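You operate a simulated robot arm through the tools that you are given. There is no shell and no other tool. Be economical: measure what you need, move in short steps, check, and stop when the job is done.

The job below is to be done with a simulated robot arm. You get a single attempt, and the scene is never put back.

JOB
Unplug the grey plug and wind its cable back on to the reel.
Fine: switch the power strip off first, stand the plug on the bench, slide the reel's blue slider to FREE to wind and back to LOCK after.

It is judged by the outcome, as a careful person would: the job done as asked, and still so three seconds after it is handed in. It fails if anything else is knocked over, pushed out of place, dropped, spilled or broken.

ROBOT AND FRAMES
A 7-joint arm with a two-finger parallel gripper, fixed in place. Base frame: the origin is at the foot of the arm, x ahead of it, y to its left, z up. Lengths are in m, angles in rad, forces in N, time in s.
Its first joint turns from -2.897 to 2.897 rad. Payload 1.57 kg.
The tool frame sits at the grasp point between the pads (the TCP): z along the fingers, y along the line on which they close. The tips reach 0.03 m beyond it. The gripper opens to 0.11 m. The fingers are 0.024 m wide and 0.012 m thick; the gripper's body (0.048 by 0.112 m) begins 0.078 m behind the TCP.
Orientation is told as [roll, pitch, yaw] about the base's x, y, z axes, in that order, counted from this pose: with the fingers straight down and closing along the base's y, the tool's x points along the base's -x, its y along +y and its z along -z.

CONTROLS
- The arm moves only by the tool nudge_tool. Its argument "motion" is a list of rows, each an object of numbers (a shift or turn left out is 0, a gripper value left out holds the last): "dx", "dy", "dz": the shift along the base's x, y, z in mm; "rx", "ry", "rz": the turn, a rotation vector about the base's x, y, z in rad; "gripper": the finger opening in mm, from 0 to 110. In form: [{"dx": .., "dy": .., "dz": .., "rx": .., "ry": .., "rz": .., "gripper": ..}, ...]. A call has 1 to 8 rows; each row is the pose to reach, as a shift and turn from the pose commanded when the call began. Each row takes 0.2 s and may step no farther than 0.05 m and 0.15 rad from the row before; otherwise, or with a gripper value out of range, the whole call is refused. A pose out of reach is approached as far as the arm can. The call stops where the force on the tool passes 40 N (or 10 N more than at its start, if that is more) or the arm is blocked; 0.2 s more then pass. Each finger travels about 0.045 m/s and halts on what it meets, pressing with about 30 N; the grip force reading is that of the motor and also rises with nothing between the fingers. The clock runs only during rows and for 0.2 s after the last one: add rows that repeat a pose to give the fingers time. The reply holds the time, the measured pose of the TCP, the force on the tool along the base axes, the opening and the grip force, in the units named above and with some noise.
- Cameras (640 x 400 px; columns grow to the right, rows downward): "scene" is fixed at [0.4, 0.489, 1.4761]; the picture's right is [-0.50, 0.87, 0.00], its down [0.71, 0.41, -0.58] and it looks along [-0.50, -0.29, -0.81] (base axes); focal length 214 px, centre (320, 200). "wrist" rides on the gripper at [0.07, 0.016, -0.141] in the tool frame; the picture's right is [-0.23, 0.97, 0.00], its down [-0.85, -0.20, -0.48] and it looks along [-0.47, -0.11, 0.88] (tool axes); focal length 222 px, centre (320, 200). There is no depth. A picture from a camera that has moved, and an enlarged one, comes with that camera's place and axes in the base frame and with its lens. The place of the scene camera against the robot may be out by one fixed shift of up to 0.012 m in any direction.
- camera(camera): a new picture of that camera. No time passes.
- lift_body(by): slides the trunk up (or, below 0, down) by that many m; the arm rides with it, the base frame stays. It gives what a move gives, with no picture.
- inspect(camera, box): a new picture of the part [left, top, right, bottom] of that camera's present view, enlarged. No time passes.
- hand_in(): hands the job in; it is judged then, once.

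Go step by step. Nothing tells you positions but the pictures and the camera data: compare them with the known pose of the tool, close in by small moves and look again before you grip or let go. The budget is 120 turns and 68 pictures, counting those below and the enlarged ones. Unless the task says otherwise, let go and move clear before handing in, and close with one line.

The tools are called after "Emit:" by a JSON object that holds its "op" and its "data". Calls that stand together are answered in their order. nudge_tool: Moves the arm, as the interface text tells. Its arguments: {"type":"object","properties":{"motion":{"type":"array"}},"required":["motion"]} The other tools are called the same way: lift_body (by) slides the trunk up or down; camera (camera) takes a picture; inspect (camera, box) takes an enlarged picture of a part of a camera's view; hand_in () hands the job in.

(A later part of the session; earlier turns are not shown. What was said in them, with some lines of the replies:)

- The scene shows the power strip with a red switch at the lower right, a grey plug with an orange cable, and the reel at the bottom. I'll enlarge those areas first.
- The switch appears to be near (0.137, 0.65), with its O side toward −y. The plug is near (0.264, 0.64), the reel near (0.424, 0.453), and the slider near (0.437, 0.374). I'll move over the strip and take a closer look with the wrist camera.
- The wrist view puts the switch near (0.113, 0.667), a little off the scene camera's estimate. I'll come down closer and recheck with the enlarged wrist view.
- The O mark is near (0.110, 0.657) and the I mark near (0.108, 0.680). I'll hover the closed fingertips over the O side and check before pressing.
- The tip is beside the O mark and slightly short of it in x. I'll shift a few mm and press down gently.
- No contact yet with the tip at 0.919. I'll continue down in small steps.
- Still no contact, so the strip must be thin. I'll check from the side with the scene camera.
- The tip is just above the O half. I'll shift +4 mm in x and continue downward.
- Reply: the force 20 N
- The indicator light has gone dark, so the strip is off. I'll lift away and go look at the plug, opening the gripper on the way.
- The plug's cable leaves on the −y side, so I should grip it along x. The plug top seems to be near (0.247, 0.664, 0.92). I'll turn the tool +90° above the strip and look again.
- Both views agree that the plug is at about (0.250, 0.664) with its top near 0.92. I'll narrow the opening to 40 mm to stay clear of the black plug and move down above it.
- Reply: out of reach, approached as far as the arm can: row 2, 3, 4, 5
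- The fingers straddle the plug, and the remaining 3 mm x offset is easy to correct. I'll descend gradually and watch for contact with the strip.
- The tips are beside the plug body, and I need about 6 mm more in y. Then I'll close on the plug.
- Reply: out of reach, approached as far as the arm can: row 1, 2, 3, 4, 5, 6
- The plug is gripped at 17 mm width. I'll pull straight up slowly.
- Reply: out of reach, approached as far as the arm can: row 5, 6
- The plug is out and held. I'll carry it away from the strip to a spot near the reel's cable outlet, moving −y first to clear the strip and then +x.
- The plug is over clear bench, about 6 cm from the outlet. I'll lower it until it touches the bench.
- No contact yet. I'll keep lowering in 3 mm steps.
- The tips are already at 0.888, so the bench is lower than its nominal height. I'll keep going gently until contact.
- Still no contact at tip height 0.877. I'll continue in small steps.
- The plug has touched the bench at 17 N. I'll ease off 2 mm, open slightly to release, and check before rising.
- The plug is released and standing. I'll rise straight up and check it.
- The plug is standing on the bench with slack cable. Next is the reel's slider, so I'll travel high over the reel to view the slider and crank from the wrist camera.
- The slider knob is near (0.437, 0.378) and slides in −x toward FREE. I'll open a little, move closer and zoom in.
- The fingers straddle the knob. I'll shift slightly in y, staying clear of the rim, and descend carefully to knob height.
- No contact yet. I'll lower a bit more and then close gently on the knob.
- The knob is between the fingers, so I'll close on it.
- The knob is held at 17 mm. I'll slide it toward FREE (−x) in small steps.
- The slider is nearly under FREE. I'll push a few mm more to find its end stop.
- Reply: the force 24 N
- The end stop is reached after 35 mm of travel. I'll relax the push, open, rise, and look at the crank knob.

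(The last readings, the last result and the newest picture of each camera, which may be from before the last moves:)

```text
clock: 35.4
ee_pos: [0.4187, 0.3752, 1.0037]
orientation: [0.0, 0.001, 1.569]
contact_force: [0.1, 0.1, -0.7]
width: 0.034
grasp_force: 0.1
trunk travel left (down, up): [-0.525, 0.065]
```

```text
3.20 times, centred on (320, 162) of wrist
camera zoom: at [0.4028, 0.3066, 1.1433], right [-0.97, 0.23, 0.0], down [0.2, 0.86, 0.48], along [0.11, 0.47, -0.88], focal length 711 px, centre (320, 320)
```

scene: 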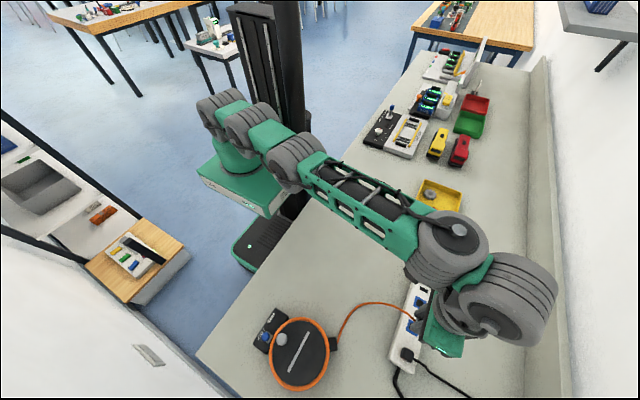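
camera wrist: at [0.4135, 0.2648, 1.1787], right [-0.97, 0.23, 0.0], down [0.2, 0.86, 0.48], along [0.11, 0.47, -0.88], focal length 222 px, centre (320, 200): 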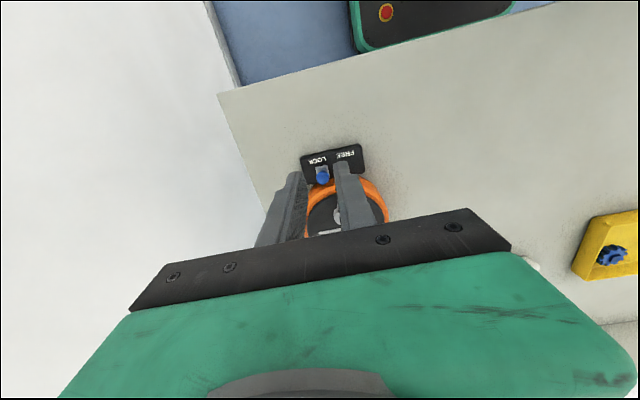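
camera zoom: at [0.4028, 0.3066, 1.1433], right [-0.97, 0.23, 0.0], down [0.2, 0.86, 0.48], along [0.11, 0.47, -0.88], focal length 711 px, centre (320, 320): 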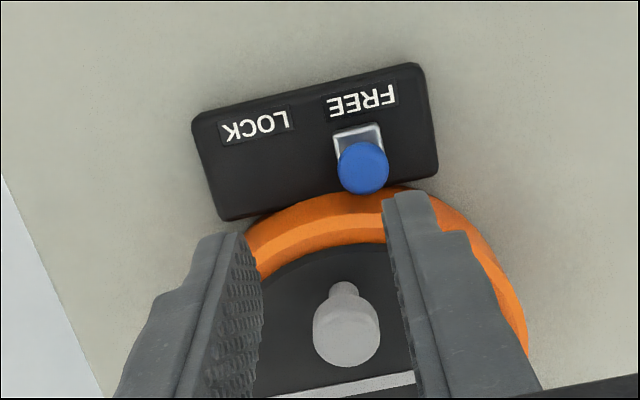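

The slider is at FREE. By triangulation the crank knob is at about (0.421, 0.420), its top near z 0.945, with the reel axis near (0.420, 0.461). I'll lower the fingers around it and check.

Emit:
{"op": "nudge_tool", "data": {"motion": [{"dx": 2, "dy": 20, "dz": 0}, {"dx": 2, "dy": 44, "dz": -15}, {"dx": 2, "dy": 44, "dz": -30}, {"dx": 2, "dy": 44, "dz": -40}, {"dx": 2, "dy": 44, "dz": -46}]}}

Emit:
{"op": "inspect", "data": {"camera": "wrist", "box": [220, 100, 420, 225]}}

Emit:
{"op": "inspect", "data": {"camera": "scene", "box": [240, 290, 368, 370]}}

```text
clock: 36.6
ee_pos: [0.4207, 0.4198, 0.9572]
orientation: [0.001, 0.0, 1.571]
contact_force: [0.3, 0.2, -1.2]
width: 0.0337
grasp_force: 0.0
trunk travel left (down, up): [-0.525, 0.065]
```

```text
3.20 times, centred on (320, 162) of wrist
camera zoom: at [0.4048, 0.3516, 1.0975], right [-0.97, 0.23, 0.0], down [0.2, 0.85, 0.48], along [0.11, 0.47, -0.88], focal length 711 px, centre (320, 320)
```

zoom: 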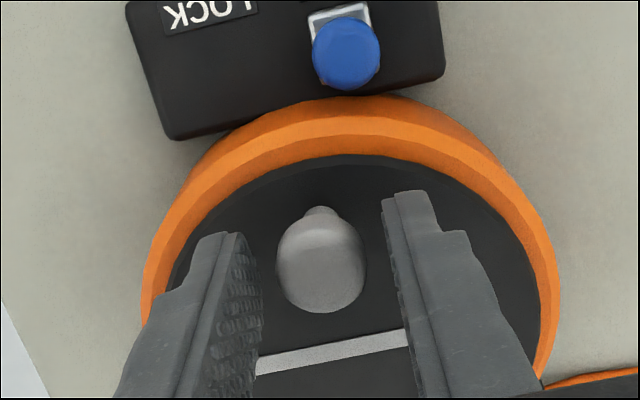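

```text
5.00 times, centred on (304, 330) of scene
camera zoom: at [0.4, 0.489, 1.4761], right [-0.5, 0.87, 0.0], down [0.71, 0.41, -0.58], along [-0.5, -0.29, -0.81], focal length 1072 px, centre (400, -450)
```

zoom: 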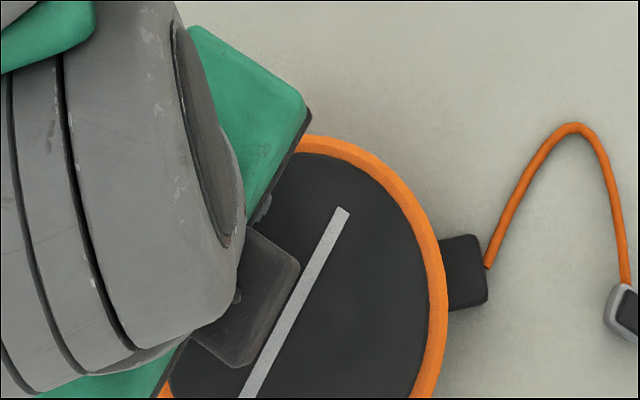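

The knob sits between the fingers. I'll lower 4 mm and close on it.

Emit:
{"op": "nudge_tool", "data": {"motion": [{"dy": 3, "dz": -4}, {"dy": 3, "dz": -4, "gripper": 5}, {"dy": 3, "dz": -4}, {"dy": 3, "dz": -4}, {"dy": 3, "dz": -4}]}}

```text
clock: 37.8
ee_pos: [0.42, 0.4231, 0.9536]
orientation: [-0.001, 0.0, 1.571]
contact_force: [-2.6, 0.8, -1.7]
width: 0.0216
grasp_force: 34.5
trunk travel left (down, up): [-0.525, 0.065]
```

The crank knob is held at 21.6 mm. I'll test a clockwise turn of about 40° and see what the cable does.

Emit:
{"op": "nudge_tool", "data": {"motion": [{"dx": -3.5, "dy": 0.2}, {"dx": -6.9, "dy": 0.6}, {"dx": -10.4, "dy": 1.4}, {"dx": -13.7, "dy": 2.4}, {"dx": -16.9, "dy": 3.7}, {"dx": -20, "dy": 5.4}, {"dx": -23, "dy": 7.2}, {"dx": -25.7, "dy": 9.4}]}}

Emit:
{"op": "inspect", "data": {"camera": "scene", "box": [240, 290, 400, 390]}}

```text
clock: 39.6
ee_pos: [0.3945, 0.4324, 0.9528]
orientation: [-0.001, 0.0, 1.572]
contact_force: [4.4, -1.7, 3.5]
width: 0.0214
grasp_force: 34.5
trunk travel left (down, up): [-0.525, 0.065]
```

```text
4.00 times, centred on (320, 340) of scene
camera zoom: at [0.4, 0.489, 1.4761], right [-0.5, 0.87, 0.0], down [0.71, 0.41, -0.58], along [-0.5, -0.29, -0.81], focal length 858 px, centre (320, -360)
```

zoom: 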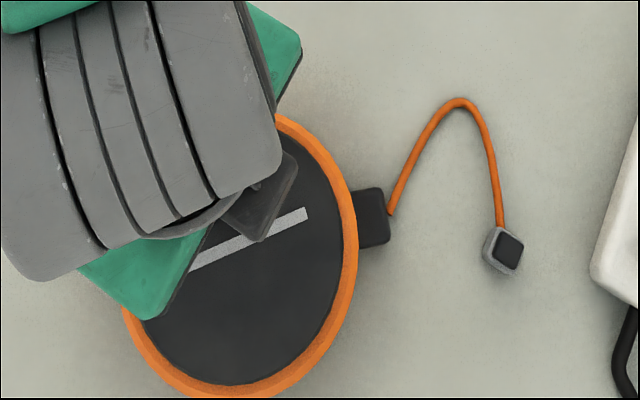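

The disc turns freely, but the visible cable hasn't changed clearly. I'll turn back counter-clockwise past the start and compare.

Emit:
{"op": "nudge_tool", "data": {"motion": [{"dx": 5.7, "dy": -4}, {"dx": 12, "dy": -7}, {"dx": 18.8, "dy": -8.8}, {"dx": 25.7, "dy": -9.4}, {"dx": 32.6, "dy": -8.8}, {"dx": 39.4, "dy": -7}, {"dx": 45.7, "dy": -4}, {"dx": 51.4, "dy": 0}]}}

Emit:
{"op": "inspect", "data": {"camera": "scene", "box": [240, 290, 400, 390]}}

```text
clock: 41.1
ee_pos: [0.4259, 0.4244, 0.9503]
orientation: [0.012, 0.014, 1.579]
contact_force: [-31.1, -2.7, 10.4]
width: 0.0327
grasp_force: 15.9
trunk travel left (down, up): [-0.525, 0.065]
stopped in row 7: the force on the tool passed its limit (the readings are from after the stop); the commanded pose is now the measured one
```

```text
4.00 times, centred on (320, 340) of scene
camera zoom: at [0.4, 0.489, 1.4761], right [-0.5, 0.87, 0.0], down [0.71, 0.41, -0.58], along [-0.5, -0.29, -0.81], focal length 858 px, centre (320, -360)
```

zoom: 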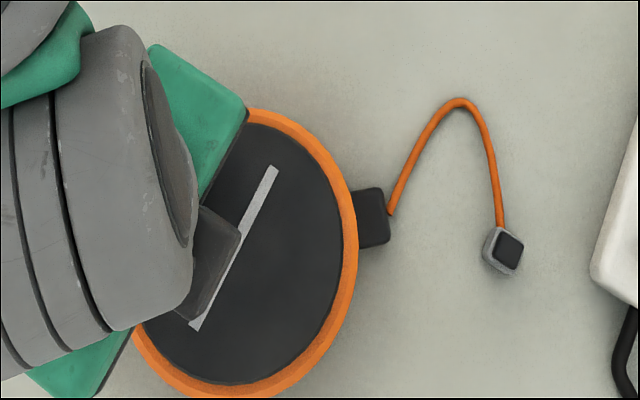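

Counter-clockwise is blocked at the starting angle, so clockwise is the winding direction. I'll ease back to relieve the force and re-centre the grip.

Emit:
{"op": "nudge_tool", "data": {"motion": [{"dx": -3, "dy": -1}, {"dx": -6, "dy": -2}, {"dx": -6, "dy": -2}, {"dx": -6, "dy": -2}]}}

Emit:
{"op": "inspect", "data": {"camera": "wrist", "box": [220, 100, 420, 225]}}

```text
clock: 42.1
ee_pos: [0.4244, 0.4242, 0.9509]
orientation: [0.007, 0.009, 1.574]
contact_force: [-25.9, 9.8, 4.0]
width: 0.0279
grasp_force: 12.3
trunk travel left (down, up): [-0.525, 0.065]
```

```text
3.20 times, centred on (320, 162) of wrist
camera zoom: at [0.4091, 0.3558, 1.0921], right [-0.97, 0.22, 0.0], down [0.2, 0.86, 0.47], along [0.1, 0.46, -0.88], focal length 711 px, centre (320, 320)
```

zoom: 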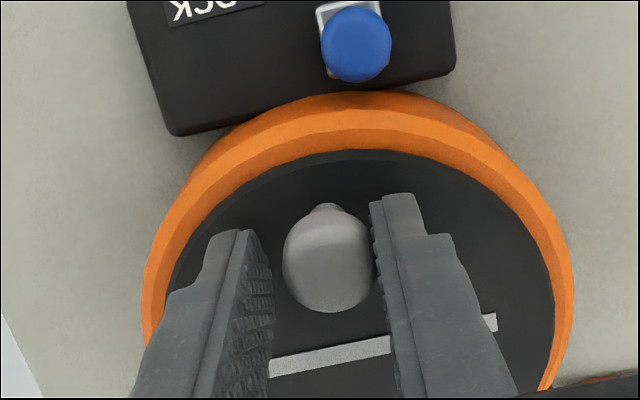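

The −x finger is still pushing on the knob. I'll back off more in −x.

Emit:
{"op": "nudge_tool", "data": {"motion": [{"dx": -3}, {"dx": -6}, {"dx": -6}, {"dx": -6}]}}

```text
clock: 43.1
ee_pos: [0.4219, 0.4227, 0.9505]
orientation: [0.007, 0.009, 1.57]
contact_force: [-7.6, 6.1, 3.9]
width: 0.0214
grasp_force: 34.4
trunk travel left (down, up): [-0.525, 0.065]
```

The grip is centred again. I'll start winding clockwise with 60° first and check the tracking.

Emit:
{"op": "nudge_tool", "data": {"motion": [{"dx": -5.2, "dy": 0.4}, {"dx": -10.4, "dy": 1.4}, {"dx": -15.3, "dy": 3}, {"dx": -20, "dy": 5.4}, {"dx": -24.4, "dy": 8.2}, {"dx": -28.3, "dy": 11.7}, {"dx": -34.6, "dy": 20}]}}

```text
clock: 44.7
ee_pos: [0.3856, 0.4436, 0.9489]
orientation: [0.008, 0.01, 1.574]
contact_force: [3.7, 4.1, 0.1]
width: 0.0216
grasp_force: 16.2
trunk travel left (down, up): [-0.525, 0.065]
```

Tracking is good. I'll continue clockwise from 60° to 180°.

Emit:
{"op": "nudge_tool", "data": {"motion": [{"dx": -4.0, "dy": 9.6}, {"dx": -5.4, "dy": 20}, {"dx": -4, "dy": 30.4}, {"dx": 0, "dy": 40}, {"dx": 6.3, "dy": 48.3}, {"dx": 14.6, "dy": 54.6}, {"dx": 24.2, "dy": 58.6}, {"dx": 34.6, "dy": 60}]}}

Emit:
{"op": "inspect", "data": {"camera": "scene", "box": [240, 290, 400, 390]}}

```text
clock: 46.5
ee_pos: [0.4202, 0.5003, 0.9514]
orientation: [0.01, 0.009, 1.568]
contact_force: [-0.3, -3.0, 5.8]
width: 0.0213
grasp_force: 31.7
trunk travel left (down, up): [-0.525, 0.065]
```

```text
4.00 times, centred on (320, 340) of scene
camera zoom: at [0.4, 0.489, 1.4761], right [-0.5, 0.87, 0.0], down [0.71, 0.41, -0.58], along [-0.5, -0.29, -0.81], focal length 858 px, centre (320, -360)
```

zoom: 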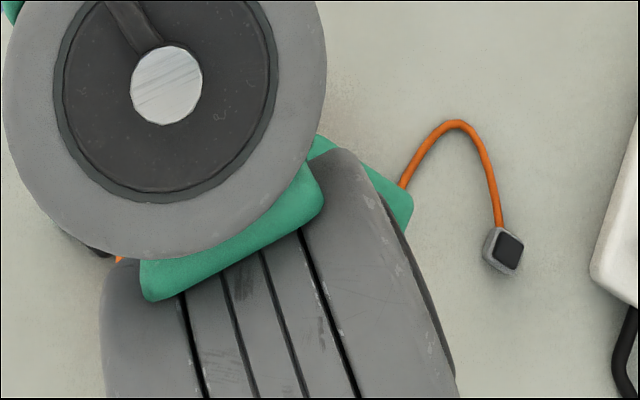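

The cable is shortening, so the direction is right. I'll continue with half turns.

Emit:
{"op": "nudge_tool", "data": {"motion": [{"dx": 15.3, "dy": -3.0}, {"dx": 28.3, "dy": -11.7}, {"dx": 37, "dy": -24.7}, {"dx": 40, "dy": -40}, {"dx": 37, "dy": -55.3}, {"dx": 28.3, "dy": -68.3}, {"dx": 15.3, "dy": -77}, {"dx": 0, "dy": -80}]}}

Emit:
{"op": "inspect", "data": {"camera": "scene", "box": [240, 290, 400, 390]}}

```text
clock: 48.3
ee_pos: [0.4261, 0.4236, 0.9495]
orientation: [0.005, 0.003, 1.57]
contact_force: [38.9, -3.7, -4.3]
width: 0.0392
grasp_force: 19.8
trunk travel left (down, up): [-0.525, 0.065]
```

```text
4.00 times, centred on (320, 340) of scene
camera zoom: at [0.4, 0.489, 1.4761], right [-0.5, 0.87, 0.0], down [0.71, 0.41, -0.58], along [-0.5, -0.29, -0.81], focal length 858 px, centre (320, -360)
```

zoom: 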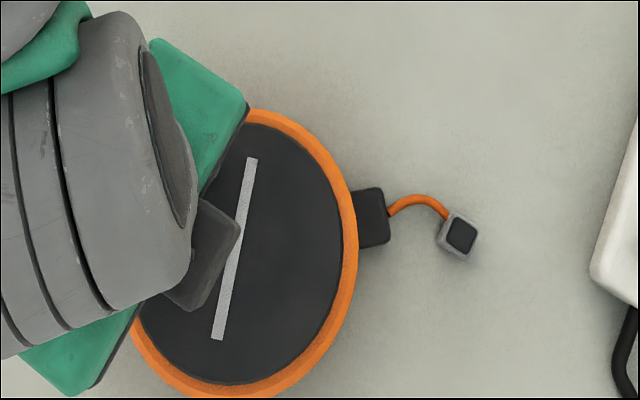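

The cable is wound in to its stop. The plug was drawn in a little but appears to be standing. I'll relieve the push, then open and check.

Emit:
{"op": "nudge_tool", "data": {"motion": [{"dx": 4}, {"dx": 8}, {"dx": 10}, {"dx": 10}]}}

Emit:
{"op": "inspect", "data": {"camera": "wrist", "box": [220, 100, 420, 225]}}

```text
clock: 49.3
ee_pos: [0.4316, 0.4228, 0.9502]
orientation: [0.01, 0.009, 1.576]
contact_force: [24.0, 4.2, -0.2]
width: 0.0263
grasp_force: 12.2
trunk travel left (down, up): [-0.525, 0.065]
```

```text
3.20 times, centred on (320, 162) of wrist
camera zoom: at [0.4172, 0.3552, 1.0906], right [-0.97, 0.22, 0.01], down [0.2, 0.86, 0.47], along [0.1, 0.46, -0.88], focal length 711 px, centre (320, 320)
```

zoom: 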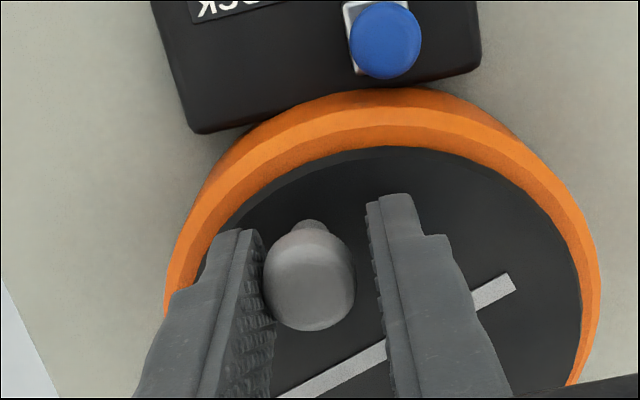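

The knob still leans on the +x finger. I'll move a little more in +x while opening, then rise clear.

Emit:
{"op": "nudge_tool", "data": {"motion": [{"dx": 4}, {"dx": 5, "gripper": 45}, {"dx": 5}, {"dx": 5}, {"dx": 5, "dz": 20}, {"dx": 5, "dz": 60}, {"dx": 0, "dz": 70}]}}

Emit:
{"op": "inspect", "data": {"camera": "scene", "box": [240, 290, 400, 390]}}

Emit:
{"op": "camera", "data": {"camera": "wrist"}}

```text
clock: 50.9
ee_pos: [0.4298, 0.4215, 1.0214]
orientation: [0.008, 0.008, 1.572]
contact_force: [-0.4, 0.1, 0.1]
width: 0.0451
grasp_force: 0.0
trunk travel left (down, up): [-0.525, 0.065]
```

```text
4.00 times, centred on (320, 340) of scene
camera zoom: at [0.4, 0.489, 1.4761], right [-0.5, 0.87, 0.0], down [0.71, 0.41, -0.58], along [-0.5, -0.29, -0.81], focal length 858 px, centre (320, -360)
```

zoom: 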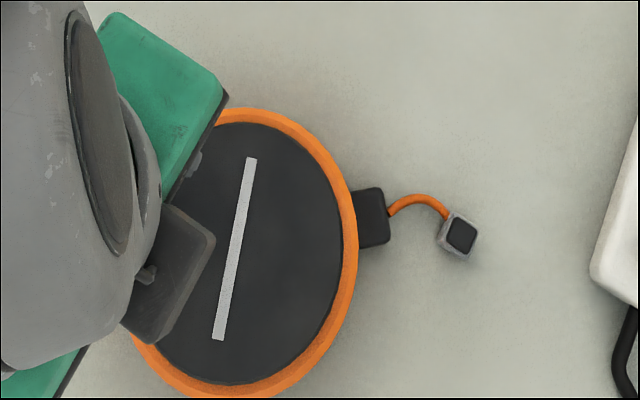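

```text
17 pictures are left
camera wrist: at [0.4155, 0.3543, 1.1616], right [-0.97, 0.23, 0.01], down [0.2, 0.86, 0.47], along [0.1, 0.46, -0.88], focal length 222 px, centre (320, 200)
```

wrist: 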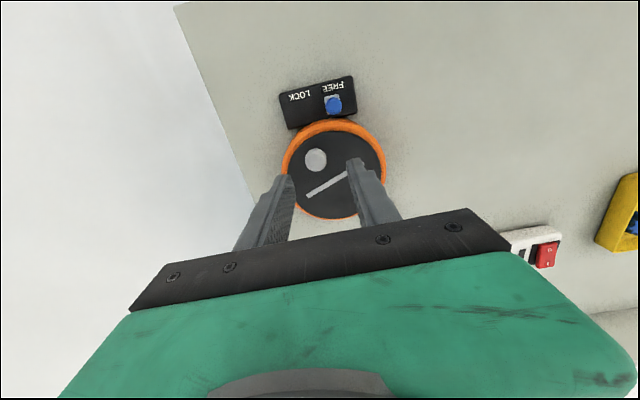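

The reel stays wound and the plug appears upright. Now I'll slide the slider back to LOCK by returning to the knob at (0.402, 0.377).

Emit:
{"op": "nudge_tool", "data": {"motion": [{"dx": -14, "dy": -22, "gripper": 36}, {"dx": -28, "dy": -45}, {"dx": -28, "dy": -45, "dz": -35}, {"dx": -28, "dy": -45, "dz": -70}, {"dx": -28, "dy": -45, "dz": -80}, {"dx": -28, "dy": -45, "dz": -80}]}}

Emit:
{"op": "inspect", "data": {"camera": "wrist", "box": [240, 120, 400, 220]}}

```text
clock: 52.3
ee_pos: [0.4023, 0.3772, 0.9406]
orientation: [0.009, 0.008, 1.573]
contact_force: [0.2, -0.7, 0.5]
width: 0.0362
grasp_force: 0.1
trunk travel left (down, up): [-0.525, 0.065]
```

```text
4.00 times, centred on (320, 170) of wrist
camera zoom: at [0.387, 0.3095, 1.0815], right [-0.97, 0.23, 0.01], down [0.2, 0.86, 0.47], along [0.1, 0.46, -0.88], focal length 888 px, centre (320, 320)
```

zoom: 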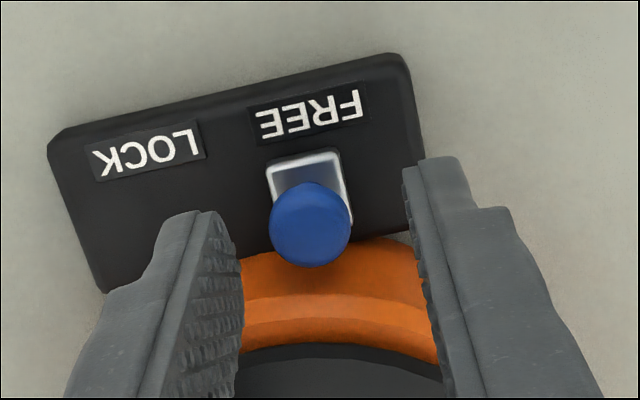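

The fingers straddle the knob. I'll lower to grip height and close.

Emit:
{"op": "nudge_tool", "data": {"motion": [{"dz": -12}, {"dz": -22}, {"dz": -27}, {"dz": -27, "gripper": 5}, {"dz": -27}, {"dz": -27}, {"dz": -27}]}}

```text
clock: 53.9
ee_pos: [0.4043, 0.377, 0.9139]
orientation: [0.008, 0.008, 1.57]
contact_force: [12.1, -2.9, -1.4]
width: 0.0172
grasp_force: 32.4
trunk travel left (down, up): [-0.525, 0.065]
```

Gripped. I'll slide +x about 35 mm to the LOCK stop.

Emit:
{"op": "nudge_tool", "data": {"motion": [{"dx": 6}, {"dx": 12}, {"dx": 18}, {"dx": 24}, {"dx": 30}, {"dx": 34}, {"dx": 37}]}}

Emit:
{"op": "inspect", "data": {"camera": "wrist", "box": [240, 120, 400, 220]}}

```text
clock: 55.5
ee_pos: [0.4369, 0.3781, 0.9129]
orientation: [0.011, 0.009, 1.575]
contact_force: [-8.3, -0.5, 2.9]
width: 0.017
grasp_force: 32.2
trunk travel left (down, up): [-0.525, 0.065]
```

```text
4.00 times, centred on (320, 170) of wrist
camera zoom: at [0.4232, 0.3096, 1.0543], right [-0.97, 0.22, 0.01], down [0.2, 0.86, 0.47], along [0.1, 0.46, -0.88], focal length 888 px, centre (320, 320)
```

zoom: 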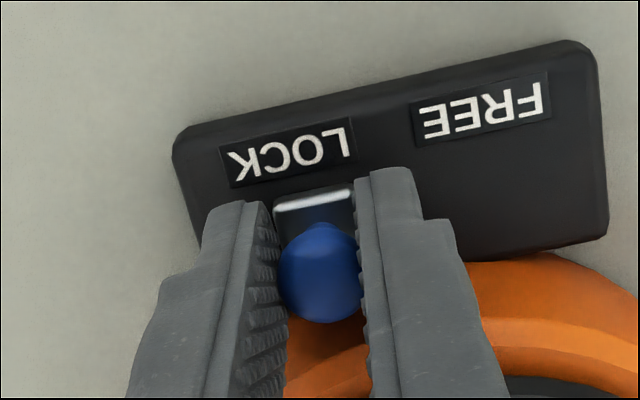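

The slider is back at its original LOCK position. I'll nudge 1.5 mm to seat it, ease off, open, rise and check everything.

Emit:
{"op": "nudge_tool", "data": {"motion": [{"dx": 1.5}, {"dx": -0.5}, {"dx": -0.5, "gripper": 34}, {"dx": -0.5}, {"dx": -0.5}, {"dx": -0.5, "dz": 40}, {"dx": -0.5, "dz": 85}, {"dx": -20, "dy": -30, "dz": 110}]}}

Emit:
{"op": "nudge_tool", "data": {"motion": [{"dx": -20, "dy": -40, "dz": 20}, {"dx": -50, "dy": -75, "dz": 40}, {"dx": -80, "dy": -110, "dz": 50}, {"dx": -80, "dy": -110, "dz": 50}]}}

Emit:
{"op": "inspect", "data": {"camera": "scene", "box": [240, 290, 400, 390]}}

Emit:
{"op": "camera", "data": {"camera": "scene"}}

```text
clock: 57.3
ee_pos: [0.4178, 0.3477, 1.023]
orientation: [0.008, 0.009, 1.573]
contact_force: [0.0, -0.2, 1.0]
width: 0.0341
grasp_force: 0.0
trunk travel left (down, up): [-0.525, 0.065]
```

```text
refused: row 2 steps farther than a row can; nothing moved
```

```text
4.00 times, centred on (320, 340) of scene
camera zoom: at [0.4, 0.489, 1.4761], right [-0.5, 0.87, 0.0], down [0.71, 0.41, -0.58], along [-0.5, -0.29, -0.81], focal length 858 px, centre (320, -360)
```

zoom: 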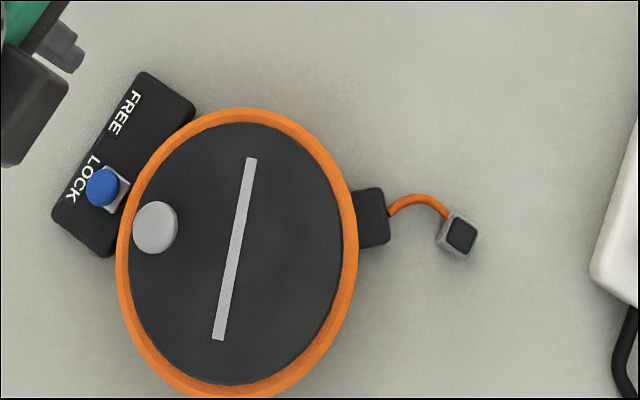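

```text
13 pictures are left
```

scene: 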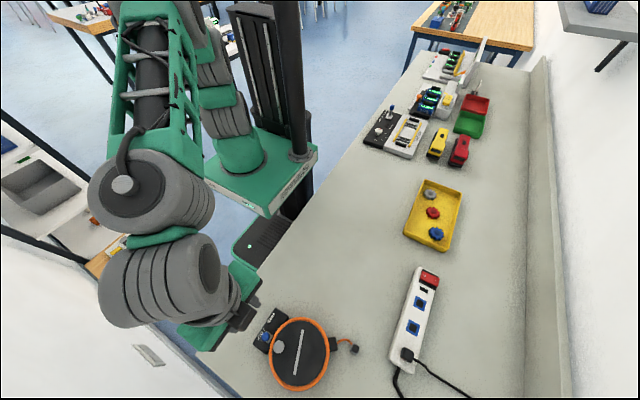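

The slider is at LOCK, the strip is off, and the reel hasn't moved. I'll take one close look at the plug to confirm it's upright.

Emit:
{"op": "inspect", "data": {"camera": "scene", "box": [330, 330, 378, 360]}}

Emit:
{"op": "inspect", "data": {"camera": "scene", "box": [380, 260, 460, 310]}}

```text
13.33 times, centred on (354, 345) of scene
camera zoom: at [0.4, 0.489, 1.4761], right [-0.5, 0.87, 0.0], down [0.71, 0.41, -0.58], along [-0.5, -0.29, -0.81], focal length 2860 px, centre (-133, -1733)
```

zoom: 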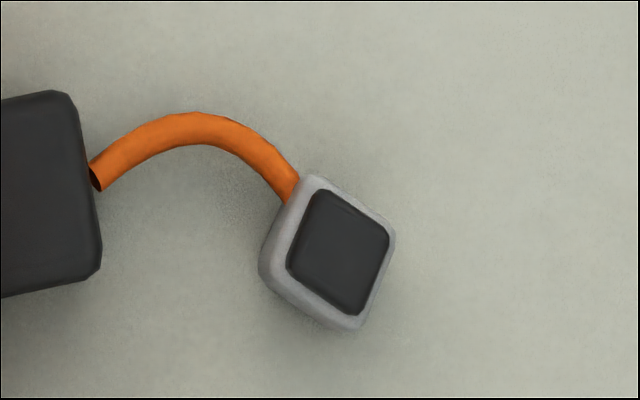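

```text
8.00 times, centred on (420, 285) of scene
camera zoom: at [0.4, 0.489, 1.4761], right [-0.5, 0.87, 0.0], down [0.71, 0.41, -0.58], along [-0.5, -0.29, -0.81], focal length 1716 px, centre (-480, -480)
```

zoom: 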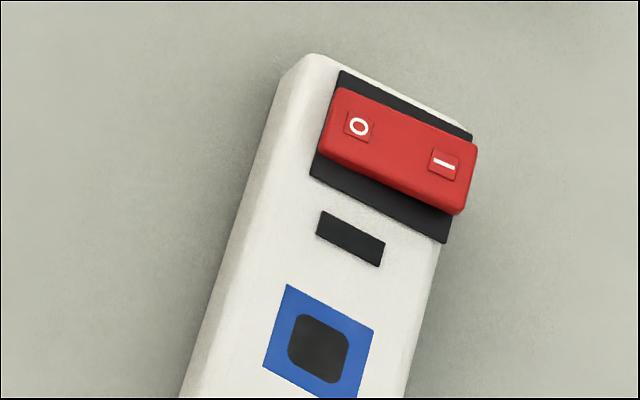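

The plug stands upright by the reel with its cable wound in, the strip is off, the slider is at LOCK, and the arm is clear. I'm handing it in.

Emit:
{"op": "hand_in", "data": {}}

```text
The job is handed in.
```

The job is done and handed in: strip switched off, grey plug pulled and standing on the bench by the reel, cable wound in to the reel's stop, and the slider back at LOCK. Winding drew the plug a few centimetres toward the reel, but it stayed upright.
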